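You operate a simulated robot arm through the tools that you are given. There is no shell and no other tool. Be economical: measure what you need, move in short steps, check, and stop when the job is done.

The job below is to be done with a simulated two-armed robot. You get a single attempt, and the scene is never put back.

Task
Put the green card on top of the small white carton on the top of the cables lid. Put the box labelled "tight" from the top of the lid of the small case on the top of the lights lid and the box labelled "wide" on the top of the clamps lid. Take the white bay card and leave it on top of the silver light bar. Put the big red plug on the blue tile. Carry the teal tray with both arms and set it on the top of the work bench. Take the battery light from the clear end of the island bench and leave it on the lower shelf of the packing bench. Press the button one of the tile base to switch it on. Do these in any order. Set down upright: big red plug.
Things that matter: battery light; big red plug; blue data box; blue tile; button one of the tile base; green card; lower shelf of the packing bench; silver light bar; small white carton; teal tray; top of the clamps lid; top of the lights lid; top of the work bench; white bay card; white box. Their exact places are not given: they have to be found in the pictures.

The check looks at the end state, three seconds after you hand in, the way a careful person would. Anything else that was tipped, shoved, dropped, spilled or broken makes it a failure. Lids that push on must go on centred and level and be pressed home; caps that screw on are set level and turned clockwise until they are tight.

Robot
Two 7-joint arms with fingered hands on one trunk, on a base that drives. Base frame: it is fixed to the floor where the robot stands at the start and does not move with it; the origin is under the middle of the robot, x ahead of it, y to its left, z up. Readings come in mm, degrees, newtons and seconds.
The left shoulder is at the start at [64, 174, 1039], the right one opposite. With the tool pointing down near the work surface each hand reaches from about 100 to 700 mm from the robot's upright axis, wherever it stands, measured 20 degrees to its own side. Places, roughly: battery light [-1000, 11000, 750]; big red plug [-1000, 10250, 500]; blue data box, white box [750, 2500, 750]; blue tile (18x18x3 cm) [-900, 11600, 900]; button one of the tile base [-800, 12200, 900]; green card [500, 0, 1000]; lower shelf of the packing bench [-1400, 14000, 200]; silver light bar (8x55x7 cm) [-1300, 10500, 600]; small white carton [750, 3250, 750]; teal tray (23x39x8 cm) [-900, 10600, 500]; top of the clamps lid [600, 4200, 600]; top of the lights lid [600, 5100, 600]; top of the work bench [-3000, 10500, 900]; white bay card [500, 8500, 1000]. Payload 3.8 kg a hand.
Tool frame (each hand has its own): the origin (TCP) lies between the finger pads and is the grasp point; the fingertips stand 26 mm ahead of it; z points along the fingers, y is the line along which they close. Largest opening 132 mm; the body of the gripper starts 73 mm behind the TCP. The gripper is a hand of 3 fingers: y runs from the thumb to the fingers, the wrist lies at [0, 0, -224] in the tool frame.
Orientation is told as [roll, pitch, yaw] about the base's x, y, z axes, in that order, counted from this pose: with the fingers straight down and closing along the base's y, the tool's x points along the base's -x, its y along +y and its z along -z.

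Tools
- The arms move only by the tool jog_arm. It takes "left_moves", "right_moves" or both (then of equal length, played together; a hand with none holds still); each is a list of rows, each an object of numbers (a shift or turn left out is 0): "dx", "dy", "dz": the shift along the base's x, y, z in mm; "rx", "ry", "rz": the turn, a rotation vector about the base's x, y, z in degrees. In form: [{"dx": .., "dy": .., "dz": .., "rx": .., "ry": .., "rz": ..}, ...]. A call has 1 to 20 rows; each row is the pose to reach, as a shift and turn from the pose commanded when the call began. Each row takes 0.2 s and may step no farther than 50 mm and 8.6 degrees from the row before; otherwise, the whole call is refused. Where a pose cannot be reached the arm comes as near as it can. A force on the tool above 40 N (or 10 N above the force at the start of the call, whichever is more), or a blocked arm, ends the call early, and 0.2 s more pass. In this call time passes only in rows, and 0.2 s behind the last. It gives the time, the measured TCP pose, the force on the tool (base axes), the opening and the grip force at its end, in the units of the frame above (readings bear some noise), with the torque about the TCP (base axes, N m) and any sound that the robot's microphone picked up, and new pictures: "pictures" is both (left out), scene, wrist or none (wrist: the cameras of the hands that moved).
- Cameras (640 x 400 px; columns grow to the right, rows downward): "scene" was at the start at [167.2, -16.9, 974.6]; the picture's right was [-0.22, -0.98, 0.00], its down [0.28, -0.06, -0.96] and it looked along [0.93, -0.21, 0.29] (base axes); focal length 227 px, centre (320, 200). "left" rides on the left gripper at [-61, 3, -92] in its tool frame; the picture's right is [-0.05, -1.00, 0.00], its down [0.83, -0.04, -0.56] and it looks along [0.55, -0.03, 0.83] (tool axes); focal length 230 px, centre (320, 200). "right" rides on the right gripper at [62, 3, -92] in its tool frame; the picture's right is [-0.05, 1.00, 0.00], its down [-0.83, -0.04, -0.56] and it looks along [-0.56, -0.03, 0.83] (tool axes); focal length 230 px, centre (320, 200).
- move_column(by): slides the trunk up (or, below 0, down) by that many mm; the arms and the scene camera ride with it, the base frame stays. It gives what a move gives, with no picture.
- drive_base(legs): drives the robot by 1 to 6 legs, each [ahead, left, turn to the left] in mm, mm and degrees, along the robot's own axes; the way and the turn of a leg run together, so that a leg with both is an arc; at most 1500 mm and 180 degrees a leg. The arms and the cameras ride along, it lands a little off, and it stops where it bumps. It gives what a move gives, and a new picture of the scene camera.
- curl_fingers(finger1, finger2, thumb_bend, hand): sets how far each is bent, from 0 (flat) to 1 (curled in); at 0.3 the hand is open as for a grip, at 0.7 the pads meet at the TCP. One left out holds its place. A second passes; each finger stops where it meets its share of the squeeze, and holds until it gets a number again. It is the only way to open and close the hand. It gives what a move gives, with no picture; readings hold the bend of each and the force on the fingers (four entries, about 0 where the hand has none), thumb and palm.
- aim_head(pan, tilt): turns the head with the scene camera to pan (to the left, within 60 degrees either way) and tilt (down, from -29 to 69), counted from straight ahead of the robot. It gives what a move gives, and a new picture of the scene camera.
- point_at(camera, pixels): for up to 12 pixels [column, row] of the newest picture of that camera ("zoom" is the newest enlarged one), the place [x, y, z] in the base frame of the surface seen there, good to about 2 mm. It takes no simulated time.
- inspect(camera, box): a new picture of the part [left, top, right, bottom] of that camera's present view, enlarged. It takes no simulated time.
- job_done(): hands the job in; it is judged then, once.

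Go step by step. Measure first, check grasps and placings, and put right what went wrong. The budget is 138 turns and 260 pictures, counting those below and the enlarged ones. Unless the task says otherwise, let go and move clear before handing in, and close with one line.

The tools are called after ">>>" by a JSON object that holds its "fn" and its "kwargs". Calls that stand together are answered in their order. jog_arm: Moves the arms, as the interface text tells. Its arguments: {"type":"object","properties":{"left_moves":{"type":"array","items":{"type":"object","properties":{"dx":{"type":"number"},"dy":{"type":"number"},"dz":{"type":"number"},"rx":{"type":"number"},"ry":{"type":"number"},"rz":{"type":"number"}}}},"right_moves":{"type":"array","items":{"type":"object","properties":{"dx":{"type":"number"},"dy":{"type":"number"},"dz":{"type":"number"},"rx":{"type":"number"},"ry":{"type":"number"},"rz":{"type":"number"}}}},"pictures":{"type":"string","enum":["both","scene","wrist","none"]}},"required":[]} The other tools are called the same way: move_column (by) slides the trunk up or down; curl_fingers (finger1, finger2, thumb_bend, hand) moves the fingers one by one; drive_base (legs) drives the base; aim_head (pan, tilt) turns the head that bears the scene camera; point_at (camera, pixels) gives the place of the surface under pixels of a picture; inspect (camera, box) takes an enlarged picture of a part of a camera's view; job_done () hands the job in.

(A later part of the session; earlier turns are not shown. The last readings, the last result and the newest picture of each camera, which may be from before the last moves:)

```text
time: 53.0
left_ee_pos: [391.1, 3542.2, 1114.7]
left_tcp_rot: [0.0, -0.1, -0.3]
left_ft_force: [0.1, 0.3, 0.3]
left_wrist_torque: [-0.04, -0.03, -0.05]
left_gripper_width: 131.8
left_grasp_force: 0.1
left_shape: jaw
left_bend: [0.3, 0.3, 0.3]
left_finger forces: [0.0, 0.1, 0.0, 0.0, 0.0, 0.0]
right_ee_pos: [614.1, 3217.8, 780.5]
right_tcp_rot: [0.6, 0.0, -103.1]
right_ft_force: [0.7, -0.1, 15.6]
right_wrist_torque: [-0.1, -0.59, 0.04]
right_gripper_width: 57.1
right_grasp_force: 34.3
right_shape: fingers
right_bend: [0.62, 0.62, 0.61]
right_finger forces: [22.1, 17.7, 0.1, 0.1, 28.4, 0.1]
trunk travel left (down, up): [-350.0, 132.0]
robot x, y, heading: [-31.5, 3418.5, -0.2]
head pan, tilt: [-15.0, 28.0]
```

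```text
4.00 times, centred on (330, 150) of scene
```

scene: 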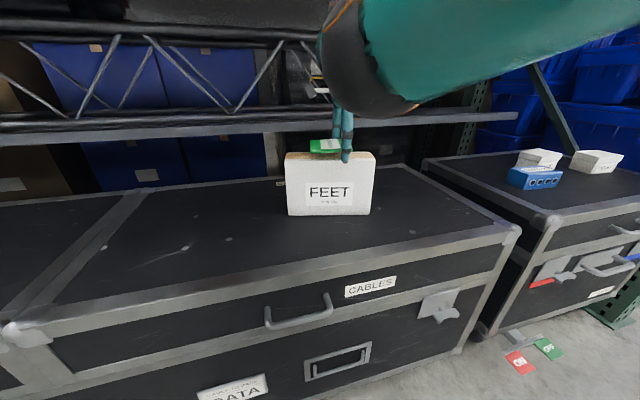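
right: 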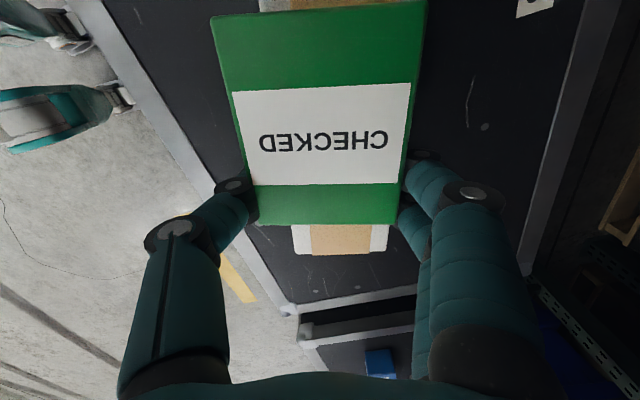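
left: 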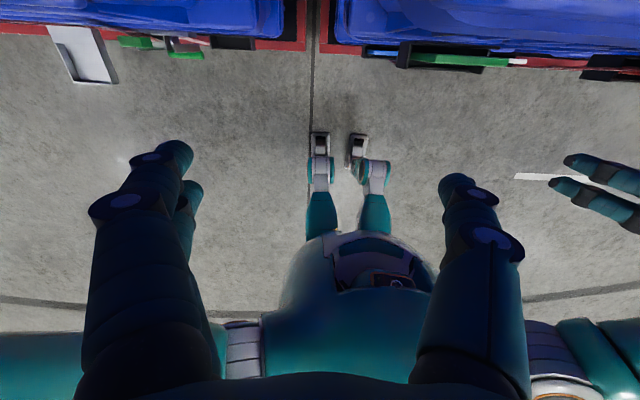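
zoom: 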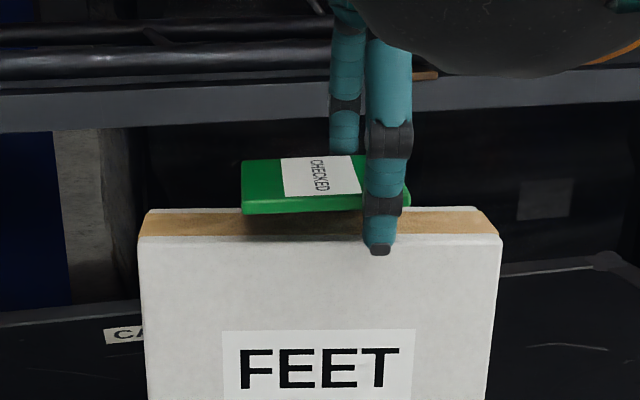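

There is a 15 N upward force: the two rear fingertips sit on the carton edge. In the wrist picture the carton (293–388) is off-centre from the card (258–398), so I'll raise, shift +6 mm in x and lower again.

>>> {"fn": "jog_arm", "kwargs": {"right_moves": [{"dz": 15}, {"dx": 6, "dy": -1, "dz": 15}, {"dx": 6, "dy": -1, "dz": 3}, {"dx": 6, "dy": -1, "dz": -4}], "pictures": "wrist"}}

>>> {"fn": "inspect", "kwargs": {"camera": "scene", "box": [270, 100, 390, 200]}}

```text
time: 54.0
left_ee_pos: [389.3, 3543.2, 1115.0]
left_tcp_rot: [-0.2, -0.1, 0.0]
left_ft_force: [-0.7, -0.5, 0.2]
left_wrist_torque: [0.01, 0.0, -0.03]
left_gripper_width: 131.8
left_grasp_force: 0.0
left_shape: jaw
left_bend: [0.3, 0.3, 0.3]
left_finger forces: [0.0, 0.1, 0.0, 0.0, 0.1, 0.0]
right_ee_pos: [619.1, 3217.8, 780.3]
right_tcp_rot: [0.8, 0.0, -103.1]
right_ft_force: [1.4, -0.2, 23.5]
right_wrist_torque: [-0.2, -0.86, -0.02]
right_gripper_width: 56.6
right_grasp_force: 38.1
right_shape: fingers
right_bend: [0.63, 0.63, 0.61]
right_finger forces: [25.1, 22.9, 0.0, 0.0, 28.8, 0.0]
trunk travel left (down, up): [-350.0, 132.0]
robot x, y, heading: [-27.3, 3422.3, -0.3]
head pan, tilt: [-15.0, 28.0]
```

right: 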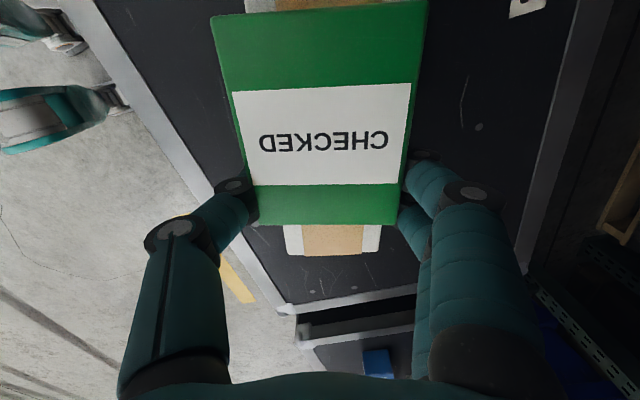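

```text
4.00 times, centred on (330, 150) of scene
```

zoom: 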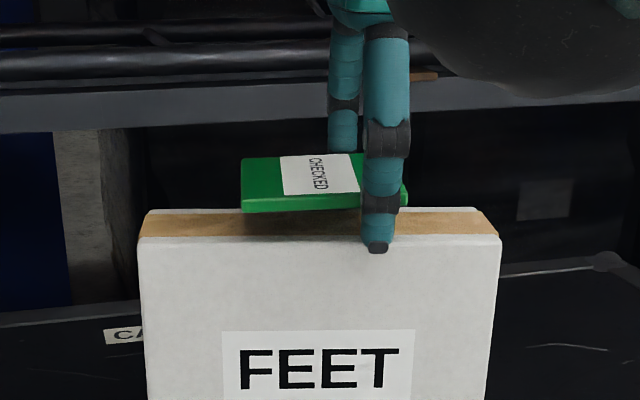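

The contact is at the rear fingers (+37 mm in x), so I need a further +5 mm shift in x.

>>> {"fn": "jog_arm", "kwargs": {"right_moves": [{"dz": 15}, {"dx": 5, "dy": -1, "dz": 15}, {"dx": 5, "dy": -1, "dz": 4}, {"dx": 5, "dy": -1, "dz": -3}, {"dx": 5, "dy": -1, "dz": -8}], "pictures": "wrist"}}

>>> {"fn": "inspect", "kwargs": {"camera": "scene", "box": [270, 100, 390, 200]}}

```text
time: 55.1
left_ee_pos: [390.0, 3543.3, 1113.8]
left_tcp_rot: [-0.1, -0.1, -0.1]
left_ft_force: [0.2, 0.0, -0.2]
left_wrist_torque: [0.02, 0.04, 0.02]
left_gripper_width: 132.0
left_grasp_force: 0.1
left_shape: jaw
left_bend: [0.3, 0.3, 0.3]
left_finger forces: [0.0, 0.0, 0.0, 0.1, 0.0, 0.0]
right_ee_pos: [626.9, 3216.7, 779.1]
right_tcp_rot: [1.5, 0.1, -103.1]
right_ft_force: [-5.7, 1.4, 19.0]
right_wrist_torque: [0.01, 0.19, 0.01]
right_gripper_width: 56.4
right_grasp_force: 36.0
right_shape: fingers
right_bend: [0.63, 0.64, 0.61]
right_finger forces: [17.3, 16.7, 0.1, 0.1, 37.9, 0.0]
trunk travel left (down, up): [-350.0, 132.0]
robot x, y, heading: [-29.6, 3421.5, -0.2]
head pan, tilt: [-15.0, 28.0]
stopped in row 5 (right hand): the force on the tool passed its limit at 43 N (the readings are from after the stop); the commanded pose is now the measured one
```

right: 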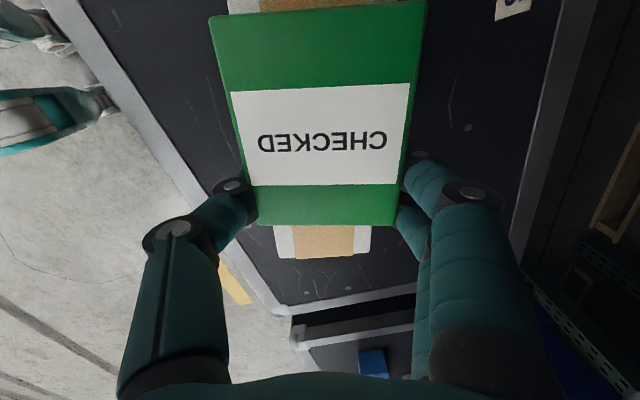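

```text
4.00 times, centred on (330, 150) of scene
```

zoom: 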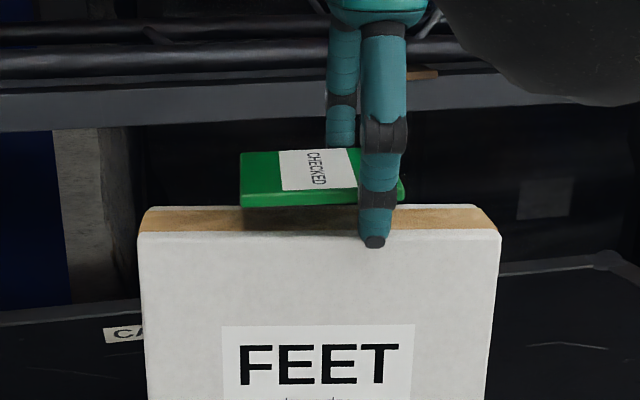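

The tips curve inward and can't straddle the carton. Instead I'll raise slightly, tilt so the card's free far edge rests on the carton first, then release gently.

>>> {"fn": "jog_arm", "kwargs": {"right_moves": [{"dx": -4, "dz": 8}, {"dx": -4, "dz": 7, "rx": -4.4, "ry": 1.0}, {"dx": -4, "dz": 5, "rx": -8.8, "ry": 2.0}, {"dx": -4, "dz": 3, "rx": -10, "ry": 2.3}], "pictures": "wrist"}}

>>> {"fn": "inspect", "kwargs": {"camera": "scene", "box": [270, 100, 390, 200]}}

```text
time: 56.1
left_ee_pos: [390.7, 3542.9, 1113.9]
left_tcp_rot: [-0.1, -0.1, -0.2]
left_ft_force: [-0.1, -0.8, 0.6]
left_wrist_torque: [0.02, 0.0, 0.03]
left_gripper_width: 131.9
left_grasp_force: 0.1
left_shape: jaw
left_bend: [0.3, 0.3, 0.3]
left_finger forces: [0.0, 0.0, 0.0, 0.0, 0.0, 0.0]
right_ee_pos: [622.1, 3217.6, 781.6]
right_tcp_rot: [1.6, -10.2, -103.1]
right_ft_force: [2.2, 3.7, 17.2]
right_wrist_torque: [0.2, -0.73, 0.15]
right_gripper_width: 56.2
right_grasp_force: 33.4
right_shape: fingers
right_bend: [0.65, 0.62, 0.62]
right_finger forces: [28.8, 12.2, 0.1, 0.0, 26.8, 0.1]
trunk travel left (down, up): [-350.0, 132.0]
robot x, y, heading: [-28.7, 3419.2, -0.2]
head pan, tilt: [-15.0, 28.0]
```

right: 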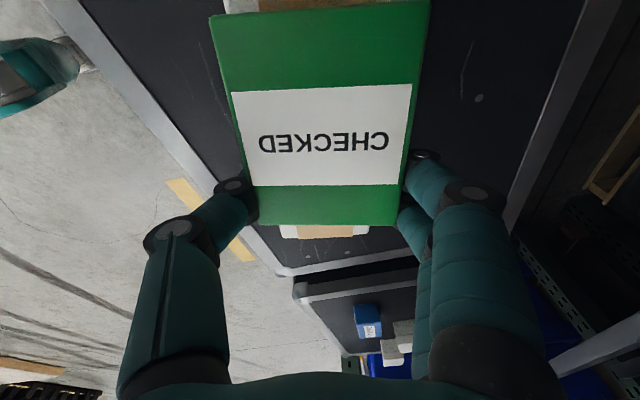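

```text
4.00 times, centred on (330, 150) of scene
```

zoom: 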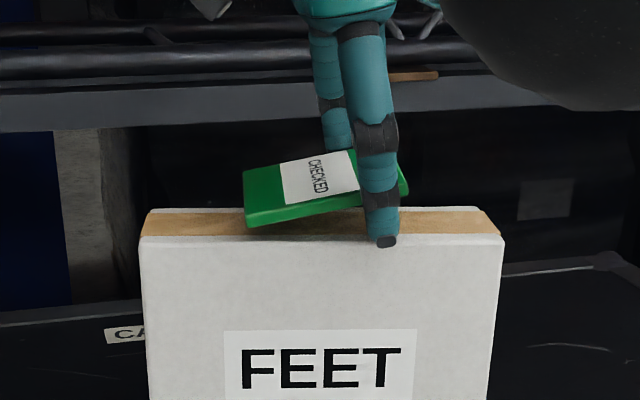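

The card's far edge is almost touching the carton at zoom (248,225). I'll raise 3 mm to unload the finger and open.

>>> {"fn": "jog_arm", "kwargs": {"right_moves": [{"dz": 3}], "pictures": "none"}}

>>> {"fn": "curl_fingers", "kwargs": {"hand": "right", "finger1": 0.5, "finger2": 0.5, "thumb_bend": 0.5}}

>>> {"fn": "inspect", "kwargs": {"camera": "scene", "box": [270, 100, 390, 200]}}

>>> {"fn": "inspect", "kwargs": {"camera": "right", "box": [0, 0, 640, 400]}}

```text
time: 56.5
left_ee_pos: [390.9, 3543.3, 1114.1]
left_tcp_rot: [-0.1, -0.2, -0.1]
left_ft_force: [0.2, -0.7, 0.5]
left_wrist_torque: [-0.01, 0.02, 0.0]
left_gripper_width: 131.8
left_grasp_force: 0.0
left_shape: jaw
left_bend: [0.3, 0.3, 0.3]
left_finger forces: [0.0, 0.0, 0.0, 0.0, 0.1, 0.0]
right_ee_pos: [622.1, 3215.1, 781.8]
right_tcp_rot: [1.1, -10.3, -103.1]
right_ft_force: [2.5, 1.7, 12.9]
right_wrist_torque: [0.04, -0.56, 0.09]
right_gripper_width: 56.0
right_grasp_force: 31.2
right_shape: fingers
right_bend: [0.65, 0.62, 0.62]
right_finger forces: [23.2, 12.6, 0.0, 0.0, 26.6, 0.0]
trunk travel left (down, up): [-350.0, 132.0]
robot x, y, heading: [-28.8, 3425.2, -0.1]
head pan, tilt: [-15.0, 28.0]
```

```text
time: 57.5
left_ee_pos: [391.1, 3544.0, 1114.9]
left_tcp_rot: [-0.1, -0.1, 0.0]
left_ft_force: [-0.1, 0.5, -0.3]
left_wrist_torque: [0.01, -0.01, 0.0]
left_gripper_width: 131.7
left_grasp_force: 0.1
left_shape: jaw
left_bend: [0.3, 0.3, 0.3]
left_finger forces: [0.1, 0.0, 0.1, 0.0, 0.1, 0.0]
right_ee_pos: [622.4, 3215.6, 782.4]
right_tcp_rot: [1.1, -10.2, -103.2]
right_ft_force: [0.3, 0.1, 16.9]
right_wrist_torque: [0.01, -0.82, 0.01]
right_gripper_width: 71.1
right_grasp_force: 8.4
right_shape: fingers
right_bend: [0.51, 0.5, 0.5]
right_finger forces: [16.2, 0.3, 0.0, 0.0, 0.1, 0.1]
trunk travel left (down, up): [-350.0, 132.0]
robot x, y, heading: [-30.0, 3420.0, -0.3]
head pan, tilt: [-15.0, 28.0]
```

```text
4.00 times, centred on (330, 150) of scene
```

zoom: 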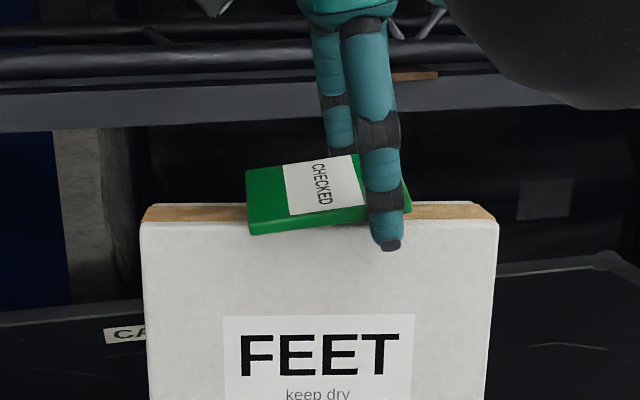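

```text
1.00 times, centred on (320, 200) of right (not enlarged: the box is as wide or as high as the picture)
```

zoom: 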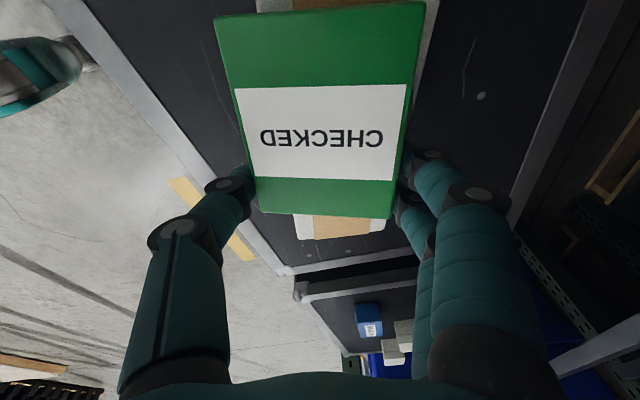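

The card is released and lies on the carton; finger 1 still presses (16 N). I'll raise the hand straight up and check.

>>> {"fn": "jog_arm", "kwargs": {"right_moves": [{"dz": 5}, {"dz": 12}], "pictures": "both"}}

>>> {"fn": "inspect", "kwargs": {"camera": "scene", "box": [270, 130, 390, 230]}}

```text
time: 58.1
left_ee_pos: [391.4, 3543.8, 1113.9]
left_tcp_rot: [-0.2, 0.0, -0.1]
left_ft_force: [-0.5, -0.7, 0.7]
left_wrist_torque: [0.0, 0.03, 0.0]
left_gripper_width: 131.8
left_grasp_force: 0.0
left_shape: jaw
left_bend: [0.3, 0.3, 0.3]
left_finger forces: [0.0, 0.0, 0.0, 0.0, 0.0, 0.0]
right_ee_pos: [621.8, 3214.5, 792.7]
right_tcp_rot: [0.9, -10.2, -103.0]
right_ft_force: [0.0, -0.3, 0.1]
right_wrist_torque: [-0.01, -0.02, -0.04]
right_gripper_width: 68.2
right_grasp_force: 0.0
right_shape: fingers
right_bend: [0.5, 0.5, 0.5]
right_finger forces: [0.2, 0.0, 0.1, 0.0, 0.2, 0.0]
trunk travel left (down, up): [-350.0, 132.0]
robot x, y, heading: [-29.3, 3421.9, -0.3]
head pan, tilt: [-15.0, 28.0]
```

scene: 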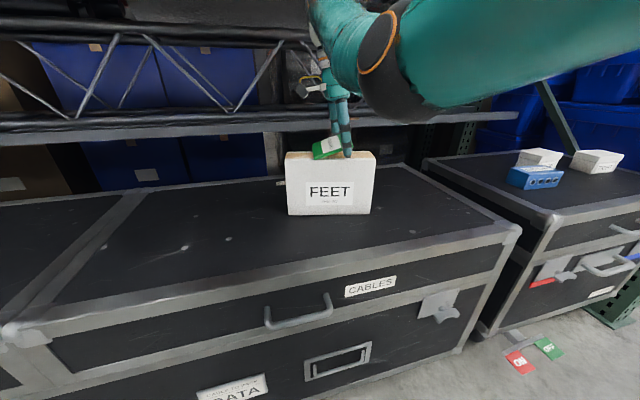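
right: 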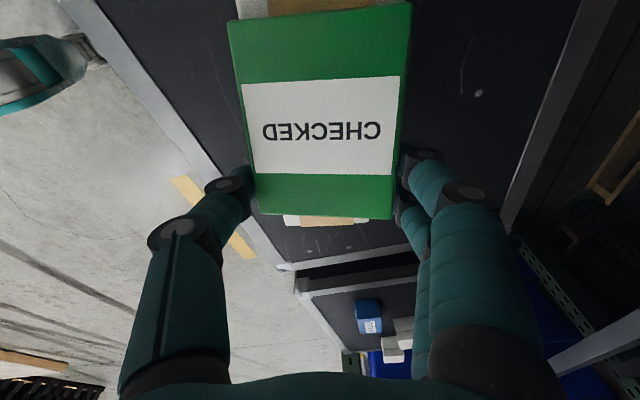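

```text
4.00 times, centred on (330, 180) of scene
```

zoom: 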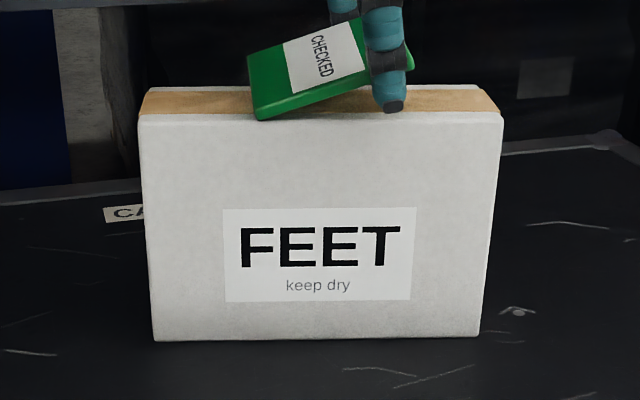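

The card's near end is hanging on the curved fingertips. I'll lower 7 mm and open wider so it settles.

>>> {"fn": "jog_arm", "kwargs": {"right_moves": [{"dz": -7}], "pictures": "none"}}

>>> {"fn": "curl_fingers", "kwargs": {"hand": "right", "finger1": 0.38, "finger2": 0.38, "thumb_bend": 0.38}}

>>> {"fn": "inspect", "kwargs": {"camera": "scene", "box": [270, 130, 390, 230]}}

>>> {"fn": "inspect", "kwargs": {"camera": "right", "box": [0, 0, 640, 400]}}

```text
time: 58.5
left_ee_pos: [391.6, 3543.0, 1113.0]
left_tcp_rot: [-0.1, 0.0, 0.0]
left_ft_force: [-0.8, -0.1, 0.3]
left_wrist_torque: [0.03, 0.01, 0.02]
left_gripper_width: 132.0
left_grasp_force: 0.0
left_shape: jaw
left_bend: [0.3, 0.3, 0.3]
left_finger forces: [0.1, 0.0, 0.1, 0.1, 0.0, 0.0]
right_ee_pos: [622.6, 3215.0, 785.3]
right_tcp_rot: [1.0, -10.2, -103.1]
right_ft_force: [0.8, 0.2, 0.1]
right_wrist_torque: [0.0, 0.03, -0.03]
right_gripper_width: 68.6
right_grasp_force: 0.3
right_shape: fingers
right_bend: [0.5, 0.5, 0.5]
right_finger forces: [0.2, 0.2, 0.1, 0.1, 0.3, 0.0]
trunk travel left (down, up): [-350.0, 132.0]
robot x, y, heading: [-28.1, 3419.6, -0.2]
head pan, tilt: [-15.0, 28.0]
```

```text
time: 59.5
left_ee_pos: [391.0, 3542.4, 1113.0]
left_tcp_rot: [-0.1, 0.0, 0.0]
left_ft_force: [-0.5, 0.2, 0.0]
left_wrist_torque: [0.0, 0.02, -0.03]
left_gripper_width: 131.7
left_grasp_force: 0.1
left_shape: jaw
left_bend: [0.3, 0.3, 0.3]
left_finger forces: [0.0, 0.0, 0.0, 0.1, 0.0, 0.1]
right_ee_pos: [621.9, 3214.5, 785.9]
right_tcp_rot: [1.1, -10.1, -103.0]
right_ft_force: [-0.1, -0.8, 0.3]
right_wrist_torque: [0.03, -0.01, 0.03]
right_gripper_width: 107.6
right_grasp_force: 0.0
right_shape: fingers
right_bend: [0.38, 0.38, 0.38]
right_finger forces: [0.0, 0.1, 0.0, 0.0, 0.1, 0.1]
trunk travel left (down, up): [-350.0, 132.0]
robot x, y, heading: [-30.1, 3420.0, -0.1]
head pan, tilt: [-15.0, 28.0]
```

```text
4.00 times, centred on (330, 180) of scene
```

zoom: 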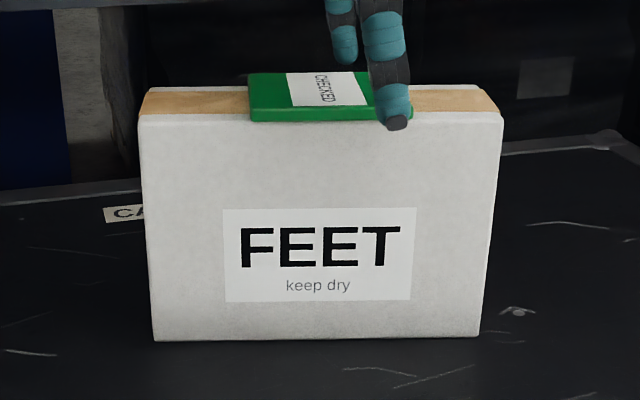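

```text
1.00 times, centred on (320, 200) of right (not enlarged: the box is as wide or as high as the picture)
```

zoom: 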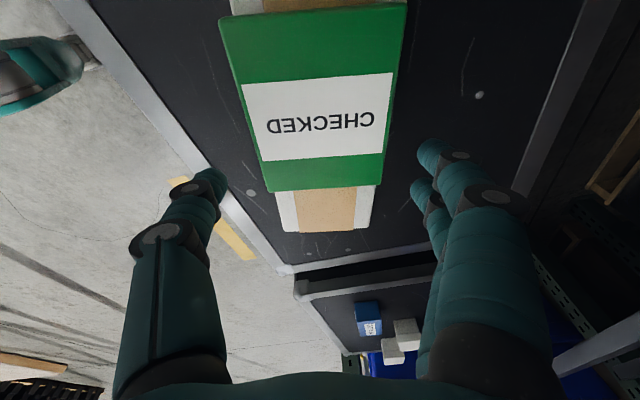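

The green card lies flat and centred on the carton. I'll lift away, level the hand and yaw it back.

>>> {"fn": "jog_arm", "kwargs": {"right_moves": [{"dz": 30}, {"dz": 70}, {"dz": 110}, {"dx": -30, "dz": 140, "rx": 5, "ry": -1.1}, {"dx": -60, "dz": 150, "rx": 10, "ry": -2.2}], "pictures": "none"}}

>>> {"fn": "jog_arm", "kwargs": {"right_moves": [{"dx": -10, "rz": 8.6}, {"dx": -20, "rz": 17.2}, {"dx": -30, "rz": 25.8}, {"dx": -40, "rz": 34.4}, {"dx": -50, "rz": 43}, {"dx": -60, "rz": 51.6}, {"dx": -70, "rz": 60.2}, {"dx": -80, "rz": 68.8}, {"dx": -90, "rz": 77.4}, {"dx": -100, "rz": 86}, {"dx": -110, "rz": 94.6}, {"dx": -110, "rz": 103}], "pictures": "none"}}

>>> {"fn": "drive_base", "kwargs": {"legs": [[0, -1060, 0]]}}

>>> {"fn": "aim_head", "kwargs": {"pan": 0, "tilt": 35}}

```text
time: 60.8
left_ee_pos: [391.0, 3541.7, 1113.7]
left_tcp_rot: [0.0, 0.0, -0.1]
left_ft_force: [0.3, 0.2, -1.1]
left_wrist_torque: [-0.01, 0.01, 0.02]
left_gripper_width: 131.8
left_grasp_force: 0.0
left_shape: jaw
left_bend: [0.3, 0.3, 0.3]
left_finger forces: [0.0, 0.0, 0.0, 0.0, 0.0, 0.0]
right_ee_pos: [561.4, 3213.6, 936.6]
right_tcp_rot: [0.9, 0.1, -103.1]
right_ft_force: [0.2, 0.0, -0.3]
right_wrist_torque: [0.03, 0.02, -0.01]
right_gripper_width: 107.9
right_grasp_force: 0.1
right_shape: fingers
right_bend: [0.38, 0.38, 0.38]
right_finger forces: [0.0, 0.0, 0.0, 0.1, 0.1, 0.1]
trunk travel left (down, up): [-350.0, 132.0]
robot x, y, heading: [-30.5, 3418.2, -0.1]
head pan, tilt: [-15.0, 28.0]
```

```text
time: 63.4
left_ee_pos: [390.5, 3543.8, 1113.6]
left_tcp_rot: [-0.1, 0.0, -0.1]
left_ft_force: [0.1, -0.1, 0.3]
left_wrist_torque: [0.01, -0.01, 0.02]
left_gripper_width: 131.8
left_grasp_force: 0.0
left_shape: jaw
left_bend: [0.3, 0.3, 0.3]
left_finger forces: [0.1, 0.1, 0.0, 0.0, 0.1, 0.0]
right_ee_pos: [459.5, 3201.8, 941.7]
right_tcp_rot: [1.1, 0.1, 0.2]
right_ft_force: [-0.6, 0.8, 0.1]
right_wrist_torque: [0.01, 0.0, 0.0]
right_gripper_width: 107.7
right_grasp_force: 0.1
right_shape: fingers
right_bend: [0.38, 0.38, 0.38]
right_finger forces: [0.0, 0.0, 0.0, 0.1, 0.1, 0.0]
right hand out of reach, approached as far as the arm can: row 9, 10, 11, 12
trunk travel left (down, up): [-350.0, 132.0]
robot x, y, heading: [-28.7, 3419.4, -0.2]
head pan, tilt: [-15.0, 28.0]
```

```text
time: 73.0
left_ee_pos: [383.7, 2471.6, 1112.7]
left_tcp_rot: [-0.2, 0.0, -0.8]
left_ft_force: [1.0, 0.3, 0.7]
left_wrist_torque: [0.01, -0.03, -0.03]
left_gripper_width: 132.2
left_grasp_force: 0.0
left_shape: jaw
left_bend: [0.3, 0.3, 0.3]
left_finger forces: [0.0, 0.0, 0.0, 0.0, 0.0, 0.0]
right_ee_pos: [447.7, 2131.8, 943.5]
right_tcp_rot: [0.9, 0.0, -0.6]
right_ft_force: [0.5, 16.0, 5.9]
right_wrist_torque: [-0.32, 0.04, 0.06]
right_gripper_width: 96.7
right_grasp_force: 8.3
right_shape: fingers
right_bend: [0.38, 0.38, 0.41]
right_finger forces: [0.0, 0.0, 0.0, 0.0, 15.6, 0.1]
trunk travel left (down, up): [-350.0, 132.0]
robot x, y, heading: [-41.3, 2351.6, -0.6]
head pan, tilt: [-15.0, 28.0]
```

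scene: 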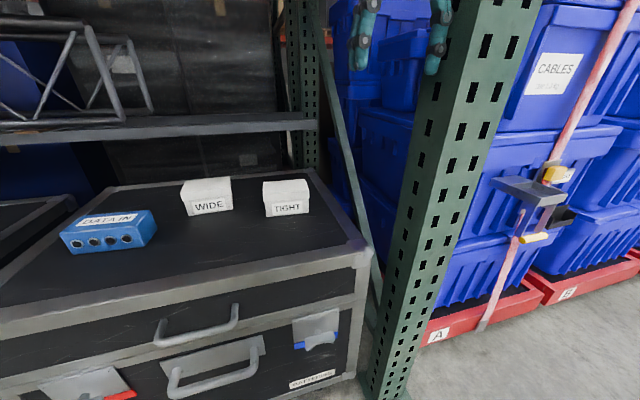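

```text
time: 73.8
left_ee_pos: [383.5, 2471.3, 1113.6]
left_tcp_rot: [-0.2, 0.1, -0.7]
left_ft_force: [-0.2, -0.5, -0.2]
left_wrist_torque: [0.0, 0.02, 0.06]
left_gripper_width: 131.9
left_grasp_force: 0.1
left_shape: jaw
left_bend: [0.3, 0.3, 0.3]
left_finger forces: [0.1, 0.0, 0.0, 0.1, 0.1, 0.0]
right_ee_pos: [448.6, 2130.4, 942.7]
right_tcp_rot: [1.0, 0.0, -0.6]
right_ft_force: [-3.0, 12.6, 0.7]
right_wrist_torque: [0.0, 0.0, -0.14]
right_gripper_width: 97.2
right_grasp_force: 6.7
right_shape: fingers
right_bend: [0.38, 0.38, 0.41]
right_finger forces: [0.1, 0.0, 0.0, 0.1, 13.0, 0.0]
trunk travel left (down, up): [-350.0, 132.0]
robot x, y, heading: [-37.6, 2350.9, -0.8]
head pan, tilt: [0.0, 35.0]
```

scene: 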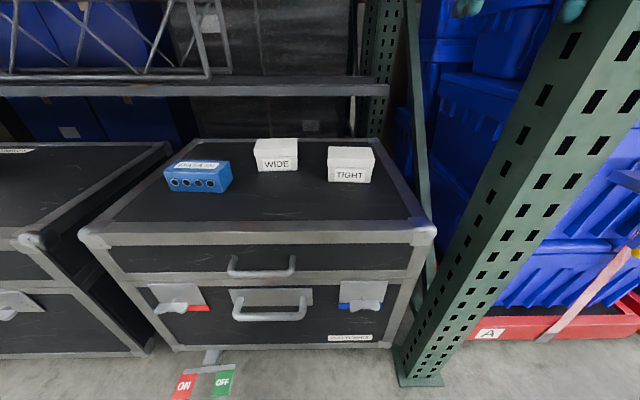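

The right thumb is touching the rack post (16 N in y). I'll pull it away to the left, then measure the boxes.

>>> {"fn": "jog_arm", "kwargs": {"right_moves": [{"dy": 25}, {"dy": 60}, {"dy": 100}, {"dy": 130}], "pictures": "none"}}

>>> {"fn": "point_at", "kwargs": {"camera": "scene", "pixels": [[254, 143], [258, 157], [297, 155], [297, 141], [275, 148], [261, 172], [297, 171], [328, 149], [329, 160], [374, 162], [368, 149], [350, 153]]}}

>>> {"fn": "inspect", "kwargs": {"camera": "scene", "box": [150, 110, 410, 250]}}

>>> {"fn": "point_at", "kwargs": {"camera": "scene", "pixels": [[330, 182], [370, 183], [200, 190], [195, 165], [228, 170], [250, 233], [190, 385], [215, 355], [425, 300], [300, 90], [420, 235]]}}

```text
time: 74.8
left_ee_pos: [384.5, 2471.4, 1113.1]
left_tcp_rot: [-0.1, 0.1, -0.7]
left_ft_force: [0.1, 0.7, 0.1]
left_wrist_torque: [-0.01, 0.0, 0.0]
left_gripper_width: 131.8
left_grasp_force: 0.1
left_shape: jaw
left_bend: [0.3, 0.3, 0.3]
left_finger forces: [0.0, 0.1, 0.0, 0.0, 0.1, 0.0]
right_ee_pos: [460.7, 2252.4, 940.2]
right_tcp_rot: [1.0, 0.2, -0.6]
right_ft_force: [0.1, -0.3, 0.1]
right_wrist_torque: [0.03, 0.02, 0.01]
right_gripper_width: 108.0
right_grasp_force: 0.1
right_shape: fingers
right_bend: [0.38, 0.38, 0.38]
right_finger forces: [0.0, 0.0, 0.1, 0.1, 0.0, 0.0]
right hand out of reach, approached as far as the arm can: row 4
trunk travel left (down, up): [-350.0, 132.0]
robot x, y, heading: [-40.3, 2349.7, -0.7]
head pan, tilt: [0.0, 35.0]
```

```text
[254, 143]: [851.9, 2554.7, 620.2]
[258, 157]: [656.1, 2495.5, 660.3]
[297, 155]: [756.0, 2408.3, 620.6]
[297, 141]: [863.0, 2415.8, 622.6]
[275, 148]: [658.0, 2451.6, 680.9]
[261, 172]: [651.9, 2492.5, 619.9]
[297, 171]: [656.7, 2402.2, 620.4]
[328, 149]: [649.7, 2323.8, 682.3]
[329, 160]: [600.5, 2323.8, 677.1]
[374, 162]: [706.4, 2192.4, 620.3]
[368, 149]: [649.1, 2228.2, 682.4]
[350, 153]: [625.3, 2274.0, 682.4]
```

```text
2.46 times, centred on (280, 180) of scene
```

zoom: 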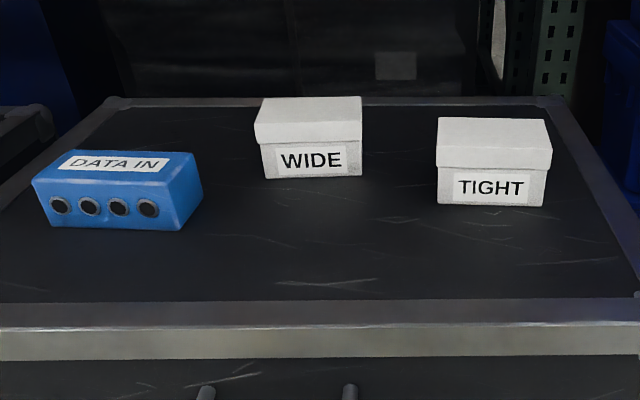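

```text
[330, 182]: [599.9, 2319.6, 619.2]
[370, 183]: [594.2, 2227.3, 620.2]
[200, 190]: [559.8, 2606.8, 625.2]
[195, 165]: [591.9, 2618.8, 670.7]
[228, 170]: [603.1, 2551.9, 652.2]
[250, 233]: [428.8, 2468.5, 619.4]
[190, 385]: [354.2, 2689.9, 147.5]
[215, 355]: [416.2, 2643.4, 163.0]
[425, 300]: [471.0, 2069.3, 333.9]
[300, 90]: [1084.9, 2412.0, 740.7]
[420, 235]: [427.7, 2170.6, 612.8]
```

I'll pinpoint the box lids through the zoom picture.

>>> {"fn": "point_at", "kwargs": {"camera": "zoom", "pixels": [[259, 118], [358, 119], [267, 100], [357, 100], [310, 110], [310, 135], [441, 146], [548, 148], [440, 122], [541, 123], [490, 157], [520, 157]]}}

```text
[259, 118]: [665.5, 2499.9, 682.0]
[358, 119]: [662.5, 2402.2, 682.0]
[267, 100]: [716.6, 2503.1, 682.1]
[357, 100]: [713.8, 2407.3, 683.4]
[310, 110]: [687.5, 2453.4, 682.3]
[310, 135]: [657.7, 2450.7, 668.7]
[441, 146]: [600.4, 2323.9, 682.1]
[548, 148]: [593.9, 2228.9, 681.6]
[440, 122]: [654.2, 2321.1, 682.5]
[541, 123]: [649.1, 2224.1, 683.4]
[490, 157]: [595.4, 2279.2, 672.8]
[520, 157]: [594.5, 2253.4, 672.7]
```

WIDE is centred at (690,2453) and TIGHT at (626,2275), each about 66×102 mm, top z=682. I'll drive 80 mm closer, then bring the left hand above WIDE.

>>> {"fn": "drive_base", "kwargs": {"legs": [[80, 0, 0.7]]}}

>>> {"fn": "jog_arm", "kwargs": {"left_moves": [{"dx": 30, "dz": -40}, {"dx": 60, "dz": -80}, {"dx": 90, "dz": -120}, {"dx": 120, "dz": -160}, {"dx": 150, "dz": -195}, {"dx": 180, "dy": -10, "dz": -230}, {"dx": 205, "dy": -15, "dz": -265}, {"dx": 222, "dy": -18, "dz": -300}, {"dx": 226, "dy": -18, "dz": -330}], "pictures": "both"}}

```text
time: 75.8
left_ee_pos: [463.8, 2473.4, 1112.6]
left_tcp_rot: [-0.1, -0.1, 0.0]
left_ft_force: [-0.2, -0.1, 0.4]
left_wrist_torque: [-0.02, 0.02, -0.01]
left_gripper_width: 131.9
left_grasp_force: 0.0
left_shape: jaw
left_bend: [0.3, 0.3, 0.3]
left_finger forces: [0.0, 0.0, 0.0, 0.0, 0.0, 0.1]
right_ee_pos: [542.1, 2258.0, 941.5]
right_tcp_rot: [1.1, 0.2, 0.0]
right_ft_force: [0.1, 0.3, 1.0]
right_wrist_torque: [-0.03, 0.0, 0.0]
right_gripper_width: 107.9
right_grasp_force: 0.1
right_shape: fingers
right_bend: [0.38, 0.38, 0.38]
right_finger forces: [0.0, 0.0, 0.0, 0.0, 0.1, 0.1]
trunk travel left (down, up): [-350.0, 132.0]
robot x, y, heading: [39.7, 2350.1, -0.2]
head pan, tilt: [0.0, 35.0]
```

scene: 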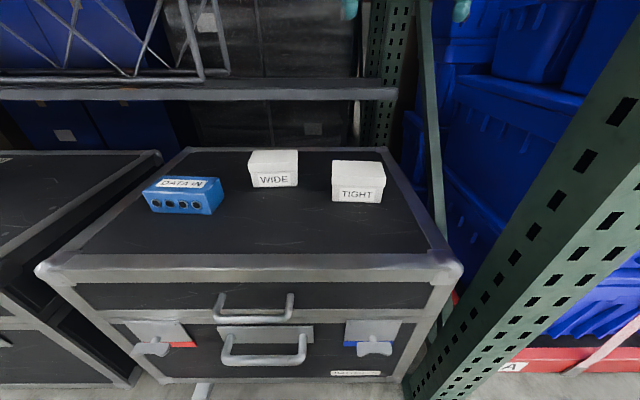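

```text
time: 77.8
left_ee_pos: [688.6, 2456.2, 782.9]
left_tcp_rot: [-0.2, 0.0, -0.2]
left_ft_force: [0.0, -0.4, 0.3]
left_wrist_torque: [0.02, 0.02, -0.02]
left_gripper_width: 131.9
left_grasp_force: 0.0
left_shape: jaw
left_bend: [0.3, 0.3, 0.3]
left_finger forces: [0.0, 0.0, 0.0, 0.0, 0.1, 0.0]
right_ee_pos: [541.8, 2259.0, 941.3]
right_tcp_rot: [1.1, 0.2, -0.1]
right_ft_force: [-0.8, 0.4, 0.1]
right_wrist_torque: [0.0, 0.01, 0.01]
right_gripper_width: 107.9
right_grasp_force: 0.0
right_shape: fingers
right_bend: [0.38, 0.38, 0.38]
right_finger forces: [0.0, 0.0, 0.0, 0.1, 0.0, 0.1]
trunk travel left (down, up): [-350.0, 132.0]
robot x, y, heading: [40.3, 2356.4, -0.3]
head pan, tilt: [0.0, 35.0]
```

scene: 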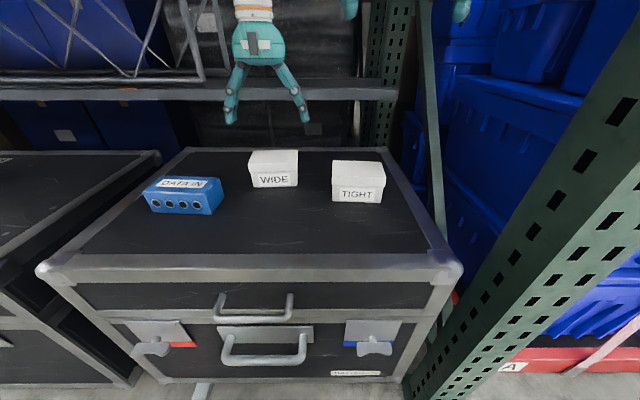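
left: 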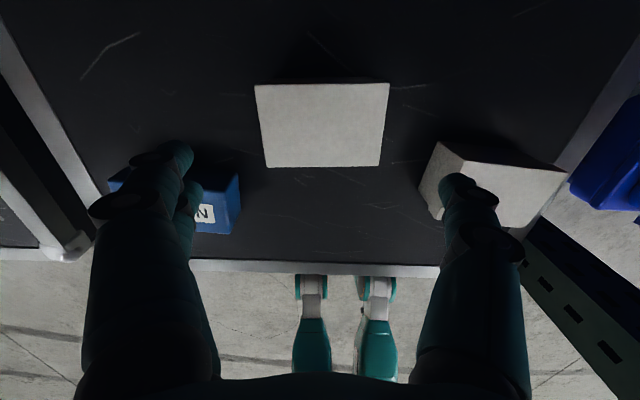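

WIDE (257–390, 83–167 in the wrist picture) lies between the fingers; I'll measure it from here, then descend.

>>> {"fn": "point_at", "kwargs": {"camera": "left", "pixels": [[260, 88], [385, 86], [270, 162], [377, 162], [322, 125]]}}

```text
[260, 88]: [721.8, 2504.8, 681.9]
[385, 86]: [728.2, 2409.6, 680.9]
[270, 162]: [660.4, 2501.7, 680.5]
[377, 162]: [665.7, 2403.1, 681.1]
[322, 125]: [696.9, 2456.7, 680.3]
```

Centre is (694,2455), yaw about +2°. Descending to z≈652 and closing gently.

>>> {"fn": "jog_arm", "kwargs": {"left_moves": [{"dx": 3, "dz": -40, "rz": 1}, {"dx": 5, "dz": -80, "rz": 2}, {"dx": 5, "dz": -110, "rz": 2}, {"dx": 5, "dz": -131, "rz": 2}], "pictures": "none"}}

>>> {"fn": "curl_fingers", "kwargs": {"hand": "left", "finger1": 0.6, "finger2": 0.6, "thumb_bend": 0.6}}

>>> {"fn": "inspect", "kwargs": {"camera": "scene", "box": [180, 90, 360, 220]}}

```text
time: 78.8
left_ee_pos: [696.0, 2454.0, 654.0]
left_tcp_rot: [-0.2, -0.2, 1.8]
left_ft_force: [0.9, -2.1, 4.4]
left_wrist_torque: [-0.16, 0.0, -0.04]
left_gripper_width: 131.7
left_grasp_force: 0.1
left_shape: jaw
left_bend: [0.3, 0.3, 0.3]
left_finger forces: [0.4, 0.1, 0.0, 0.0, 4.5, 0.1]
right_ee_pos: [541.7, 2258.4, 941.0]
right_tcp_rot: [1.0, 0.2, -0.1]
right_ft_force: [-0.2, 0.0, 0.0]
right_wrist_torque: [-0.01, 0.01, 0.02]
right_gripper_width: 108.1
right_grasp_force: 0.1
right_shape: fingers
right_bend: [0.38, 0.38, 0.38]
right_finger forces: [0.0, 0.0, 0.0, 0.1, 0.1, 0.0]
trunk travel left (down, up): [-350.0, 132.0]
robot x, y, heading: [43.0, 2352.1, -0.3]
head pan, tilt: [0.0, 35.0]
```

```text
time: 79.8
left_ee_pos: [693.4, 2455.1, 652.6]
left_tcp_rot: [0.0, 0.0, 1.9]
left_ft_force: [-0.3, -1.5, 2.0]
left_wrist_torque: [0.2, 0.01, 0.02]
left_gripper_width: 100.9
left_grasp_force: 48.7
left_shape: fingers
left_bend: [0.55, 0.54, 0.55]
left_finger forces: [24.1, 23.6, 0.0, 0.1, 50.5, 0.0]
right_ee_pos: [541.4, 2257.8, 941.6]
right_tcp_rot: [1.0, 0.2, 0.0]
right_ft_force: [0.3, 0.0, -0.6]
right_wrist_torque: [0.01, 0.01, 0.04]
right_gripper_width: 108.0
right_grasp_force: 0.1
right_shape: fingers
right_bend: [0.38, 0.38, 0.38]
right_finger forces: [0.1, 0.0, 0.1, 0.0, 0.0, 0.0]
trunk travel left (down, up): [-350.0, 132.0]
robot x, y, heading: [35.7, 2351.6, 0.1]
head pan, tilt: [0.0, 35.0]
```

```text
3.08 times, centred on (270, 155) of scene
```

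zoom: 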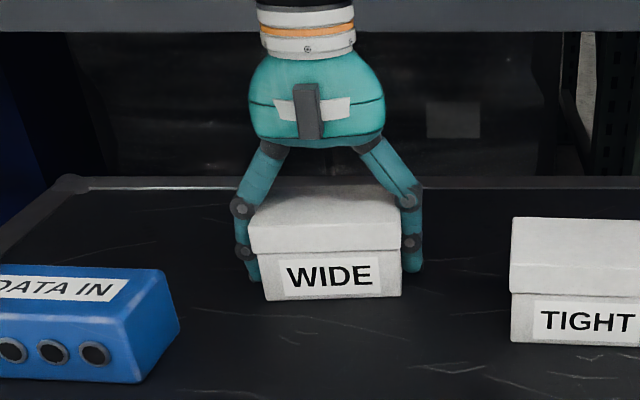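

Firm grip (24/24/50 N) on WIDE. I'll lift and simultaneously bring the right hand (opened) above TIGHT.

>>> {"fn": "curl_fingers", "kwargs": {"hand": "right", "finger1": 0.3, "finger2": 0.3, "thumb_bend": 0.3}}

>>> {"fn": "jog_arm", "kwargs": {"left_moves": [{"dz": 15}, {"dz": 50}, {"dz": 90}, {"dx": -30, "dy": 30, "dz": 130}, {"dx": -70, "dy": 70, "dz": 160}, {"dx": -110, "dy": 110, "dz": 190}, {"dx": -140, "dy": 130, "dz": 210}], "right_moves": [{"dx": 15, "dy": 2, "dz": -30}, {"dx": 30, "dy": 5, "dz": -60}, {"dx": 45, "dy": 8, "dz": -90}, {"dx": 60, "dy": 12, "dz": -120}, {"dx": 75, "dy": 15, "dz": -140}, {"dx": 84, "dy": 17, "dz": -150}, {"dx": 84, "dy": 17, "dz": -160, "rx": -1}], "pictures": "both"}}

```text
time: 80.8
left_ee_pos: [694.1, 2455.9, 652.7]
left_tcp_rot: [0.0, 0.0, 1.9]
left_ft_force: [-0.3, -1.1, 0.8]
left_wrist_torque: [0.18, -0.01, 0.0]
left_gripper_width: 100.5
left_grasp_force: 48.9
left_shape: fingers
left_bend: [0.55, 0.54, 0.55]
left_finger forces: [24.3, 23.5, 0.1, 0.1, 50.3, 0.0]
right_ee_pos: [541.8, 2257.3, 941.2]
right_tcp_rot: [1.1, 0.2, 0.0]
right_ft_force: [0.3, 0.4, -0.3]
right_wrist_torque: [0.01, 0.01, 0.0]
right_gripper_width: 133.9
right_grasp_force: 0.1
right_shape: fingers
right_bend: [0.3, 0.3, 0.3]
right_finger forces: [0.0, 0.1, 0.0, 0.0, 0.0, 0.1]
trunk travel left (down, up): [-350.0, 132.0]
robot x, y, heading: [41.5, 2351.1, -0.6]
head pan, tilt: [0.0, 35.0]
```

```text
refused: row 4 steps farther than a row can; nothing moved
```

One row was too long; I'll resend with shorter steps.

>>> {"fn": "jog_arm", "kwargs": {"left_moves": [{"dz": 15}, {"dz": 50}, {"dz": 90}, {"dx": -20, "dy": 20, "dz": 120}, {"dx": -45, "dy": 45, "dz": 150}, {"dx": -75, "dy": 75, "dz": 175}, {"dx": -105, "dy": 100, "dz": 195}, {"dx": -130, "dy": 120, "dz": 210}], "right_moves": [{"dx": 15, "dy": 2, "dz": -20}, {"dx": 30, "dy": 5, "dz": -40}, {"dx": 45, "dy": 8, "dz": -60}, {"dx": 60, "dy": 12, "dz": -90}, {"dx": 75, "dy": 15, "dz": -120}, {"dx": 84, "dy": 17, "dz": -140}, {"dx": 84, "dy": 17, "dz": -155}, {"dx": 84, "dy": 17, "dz": -160, "rx": -1}], "pictures": "both"}}

```text
time: 82.7
left_ee_pos: [560.6, 2578.2, 865.3]
left_tcp_rot: [0.0, 0.0, 1.8]
left_ft_force: [-0.4, 0.4, -2.6]
left_wrist_torque: [0.0, -0.02, -0.01]
left_gripper_width: 100.5
left_grasp_force: 47.3
left_shape: fingers
left_bend: [0.55, 0.54, 0.55]
left_finger forces: [24.0, 23.4, 0.1, 0.0, 48.2, 0.0]
right_ee_pos: [626.6, 2275.9, 781.5]
right_tcp_rot: [0.1, 0.2, 0.0]
right_ft_force: [-0.5, 0.7, 0.1]
right_wrist_torque: [0.01, 0.01, 0.01]
right_gripper_width: 134.2
right_grasp_force: 0.0
right_shape: fingers
right_bend: [0.3, 0.3, 0.3]
right_finger forces: [0.0, 0.0, 0.0, 0.1, 0.0, 0.0]
trunk travel left (down, up): [-350.0, 132.0]
robot x, y, heading: [40.0, 2352.5, -0.1]
head pan, tilt: [0.0, 35.0]
```

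scene: 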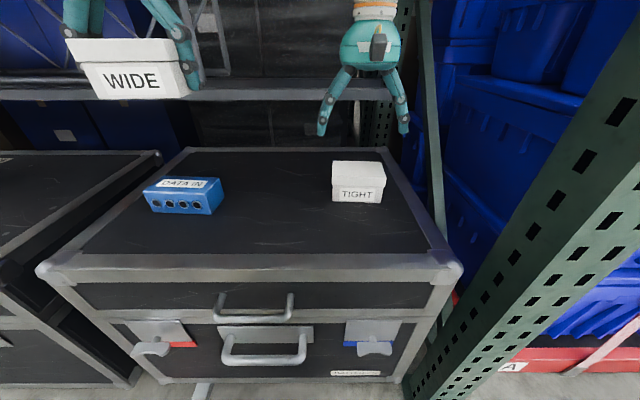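
right: 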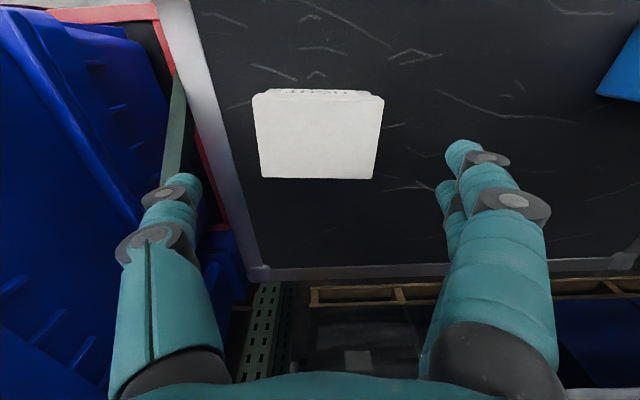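
left: 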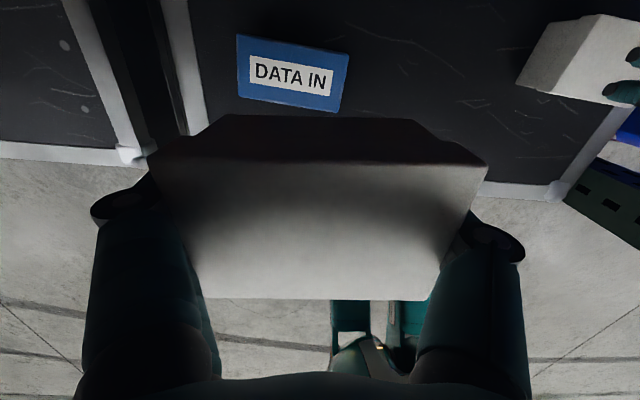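

WIDE is lifted securely; now measuring TIGHT from the right wrist picture.

>>> {"fn": "point_at", "kwargs": {"camera": "right", "pixels": [[256, 100], [380, 102], [265, 172], [371, 173], [318, 137]]}}

```text
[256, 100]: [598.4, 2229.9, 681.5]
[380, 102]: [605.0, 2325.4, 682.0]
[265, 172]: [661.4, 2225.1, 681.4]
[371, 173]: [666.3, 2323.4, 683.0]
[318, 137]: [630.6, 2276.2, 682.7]
```

TIGHT centre (632,2276), yaw about -3°. Descending and closing.

>>> {"fn": "jog_arm", "kwargs": {"right_moves": [{"dx": 3, "dz": -40, "rz": -1.5}, {"dx": 5, "dz": -80, "rz": -3}, {"dx": 5, "dz": -110, "rz": -3}, {"dx": 5, "dz": -128, "rz": -3}], "pictures": "none"}}

>>> {"fn": "curl_fingers", "kwargs": {"hand": "right", "finger1": 0.6, "finger2": 0.6, "thumb_bend": 0.6}}

>>> {"fn": "jog_arm", "kwargs": {"right_moves": [{"dz": 15}, {"dz": 50}, {"dz": 90}, {"dx": -20, "dz": 130}, {"dx": -50, "dz": 165}, {"dx": -80, "dz": 195}, {"dx": -110, "dz": 215}], "pictures": "scene"}}

```text
time: 83.7
left_ee_pos: [562.1, 2578.5, 864.9]
left_tcp_rot: [0.0, 0.0, 1.9]
left_ft_force: [-0.5, 0.1, -2.8]
left_wrist_torque: [0.0, 0.01, -0.03]
left_gripper_width: 100.4
left_grasp_force: 47.6
left_shape: fingers
left_bend: [0.55, 0.54, 0.55]
left_finger forces: [24.0, 23.4, 0.0, 0.0, 48.3, 0.0]
right_ee_pos: [629.8, 2274.3, 653.3]
right_tcp_rot: [0.0, 0.0, -3.1]
right_ft_force: [-0.3, -2.5, 5.9]
right_wrist_torque: [-0.24, -0.02, 0.02]
right_gripper_width: 136.2
right_grasp_force: 2.7
right_shape: fingers
right_bend: [0.3, 0.3, 0.3]
right_finger forces: [0.1, 0.0, 0.1, 0.0, 5.9, 0.1]
trunk travel left (down, up): [-350.0, 132.0]
robot x, y, heading: [42.5, 2354.1, -0.3]
head pan, tilt: [0.0, 35.0]
```

```text
time: 84.7
left_ee_pos: [562.8, 2578.3, 865.4]
left_tcp_rot: [-0.1, 0.1, 1.9]
left_ft_force: [-0.9, 0.3, -2.6]
left_wrist_torque: [0.01, -0.03, 0.01]
left_gripper_width: 100.5
left_grasp_force: 47.9
left_shape: fingers
left_bend: [0.55, 0.54, 0.55]
left_finger forces: [24.0, 23.3, 0.1, 0.0, 48.3, 0.1]
right_ee_pos: [632.1, 2276.7, 652.5]
right_tcp_rot: [0.0, 0.2, -3.0]
right_ft_force: [0.3, -1.9, 2.7]
right_wrist_torque: [0.2, -0.04, -0.09]
right_gripper_width: 100.3
right_grasp_force: 48.4
right_shape: fingers
right_bend: [0.55, 0.54, 0.55]
right_finger forces: [24.4, 23.6, 0.0, 0.0, 50.1, 0.0]
trunk travel left (down, up): [-350.0, 132.0]
robot x, y, heading: [42.9, 2354.5, -0.1]
head pan, tilt: [0.0, 35.0]
```

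```text
time: 86.2
left_ee_pos: [562.3, 2578.0, 865.6]
left_tcp_rot: [-0.1, 0.0, 1.9]
left_ft_force: [0.3, 0.9, -2.7]
left_wrist_torque: [0.04, 0.01, -0.01]
left_gripper_width: 100.5
left_grasp_force: 47.5
left_shape: fingers
left_bend: [0.55, 0.54, 0.55]
left_finger forces: [24.0, 23.4, 0.1, 0.0, 48.2, 0.1]
right_ee_pos: [549.5, 2254.9, 877.0]
right_tcp_rot: [0.3, 0.2, -3.0]
right_ft_force: [-0.9, 0.6, -2.9]
right_wrist_torque: [0.0, 0.01, -0.01]
right_gripper_width: 100.3
right_grasp_force: 48.4
right_shape: fingers
right_bend: [0.55, 0.54, 0.55]
right_finger forces: [24.4, 23.7, 0.0, 0.0, 48.8, 0.0]
right hand out of reach, approached as far as the arm can: row 6, 7
trunk travel left (down, up): [-350.0, 132.0]
robot x, y, heading: [38.6, 2351.1, -0.3]
head pan, tilt: [0.0, 35.0]
```

scene: 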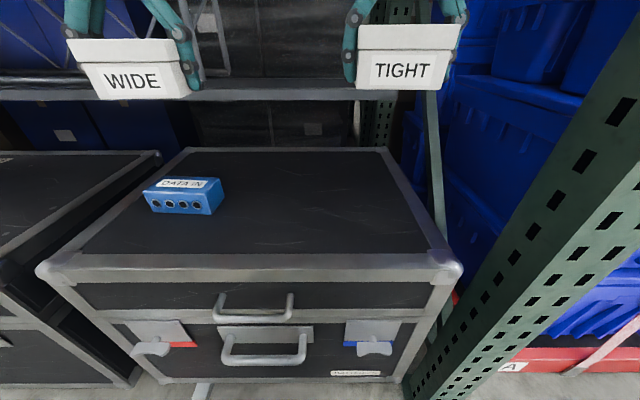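

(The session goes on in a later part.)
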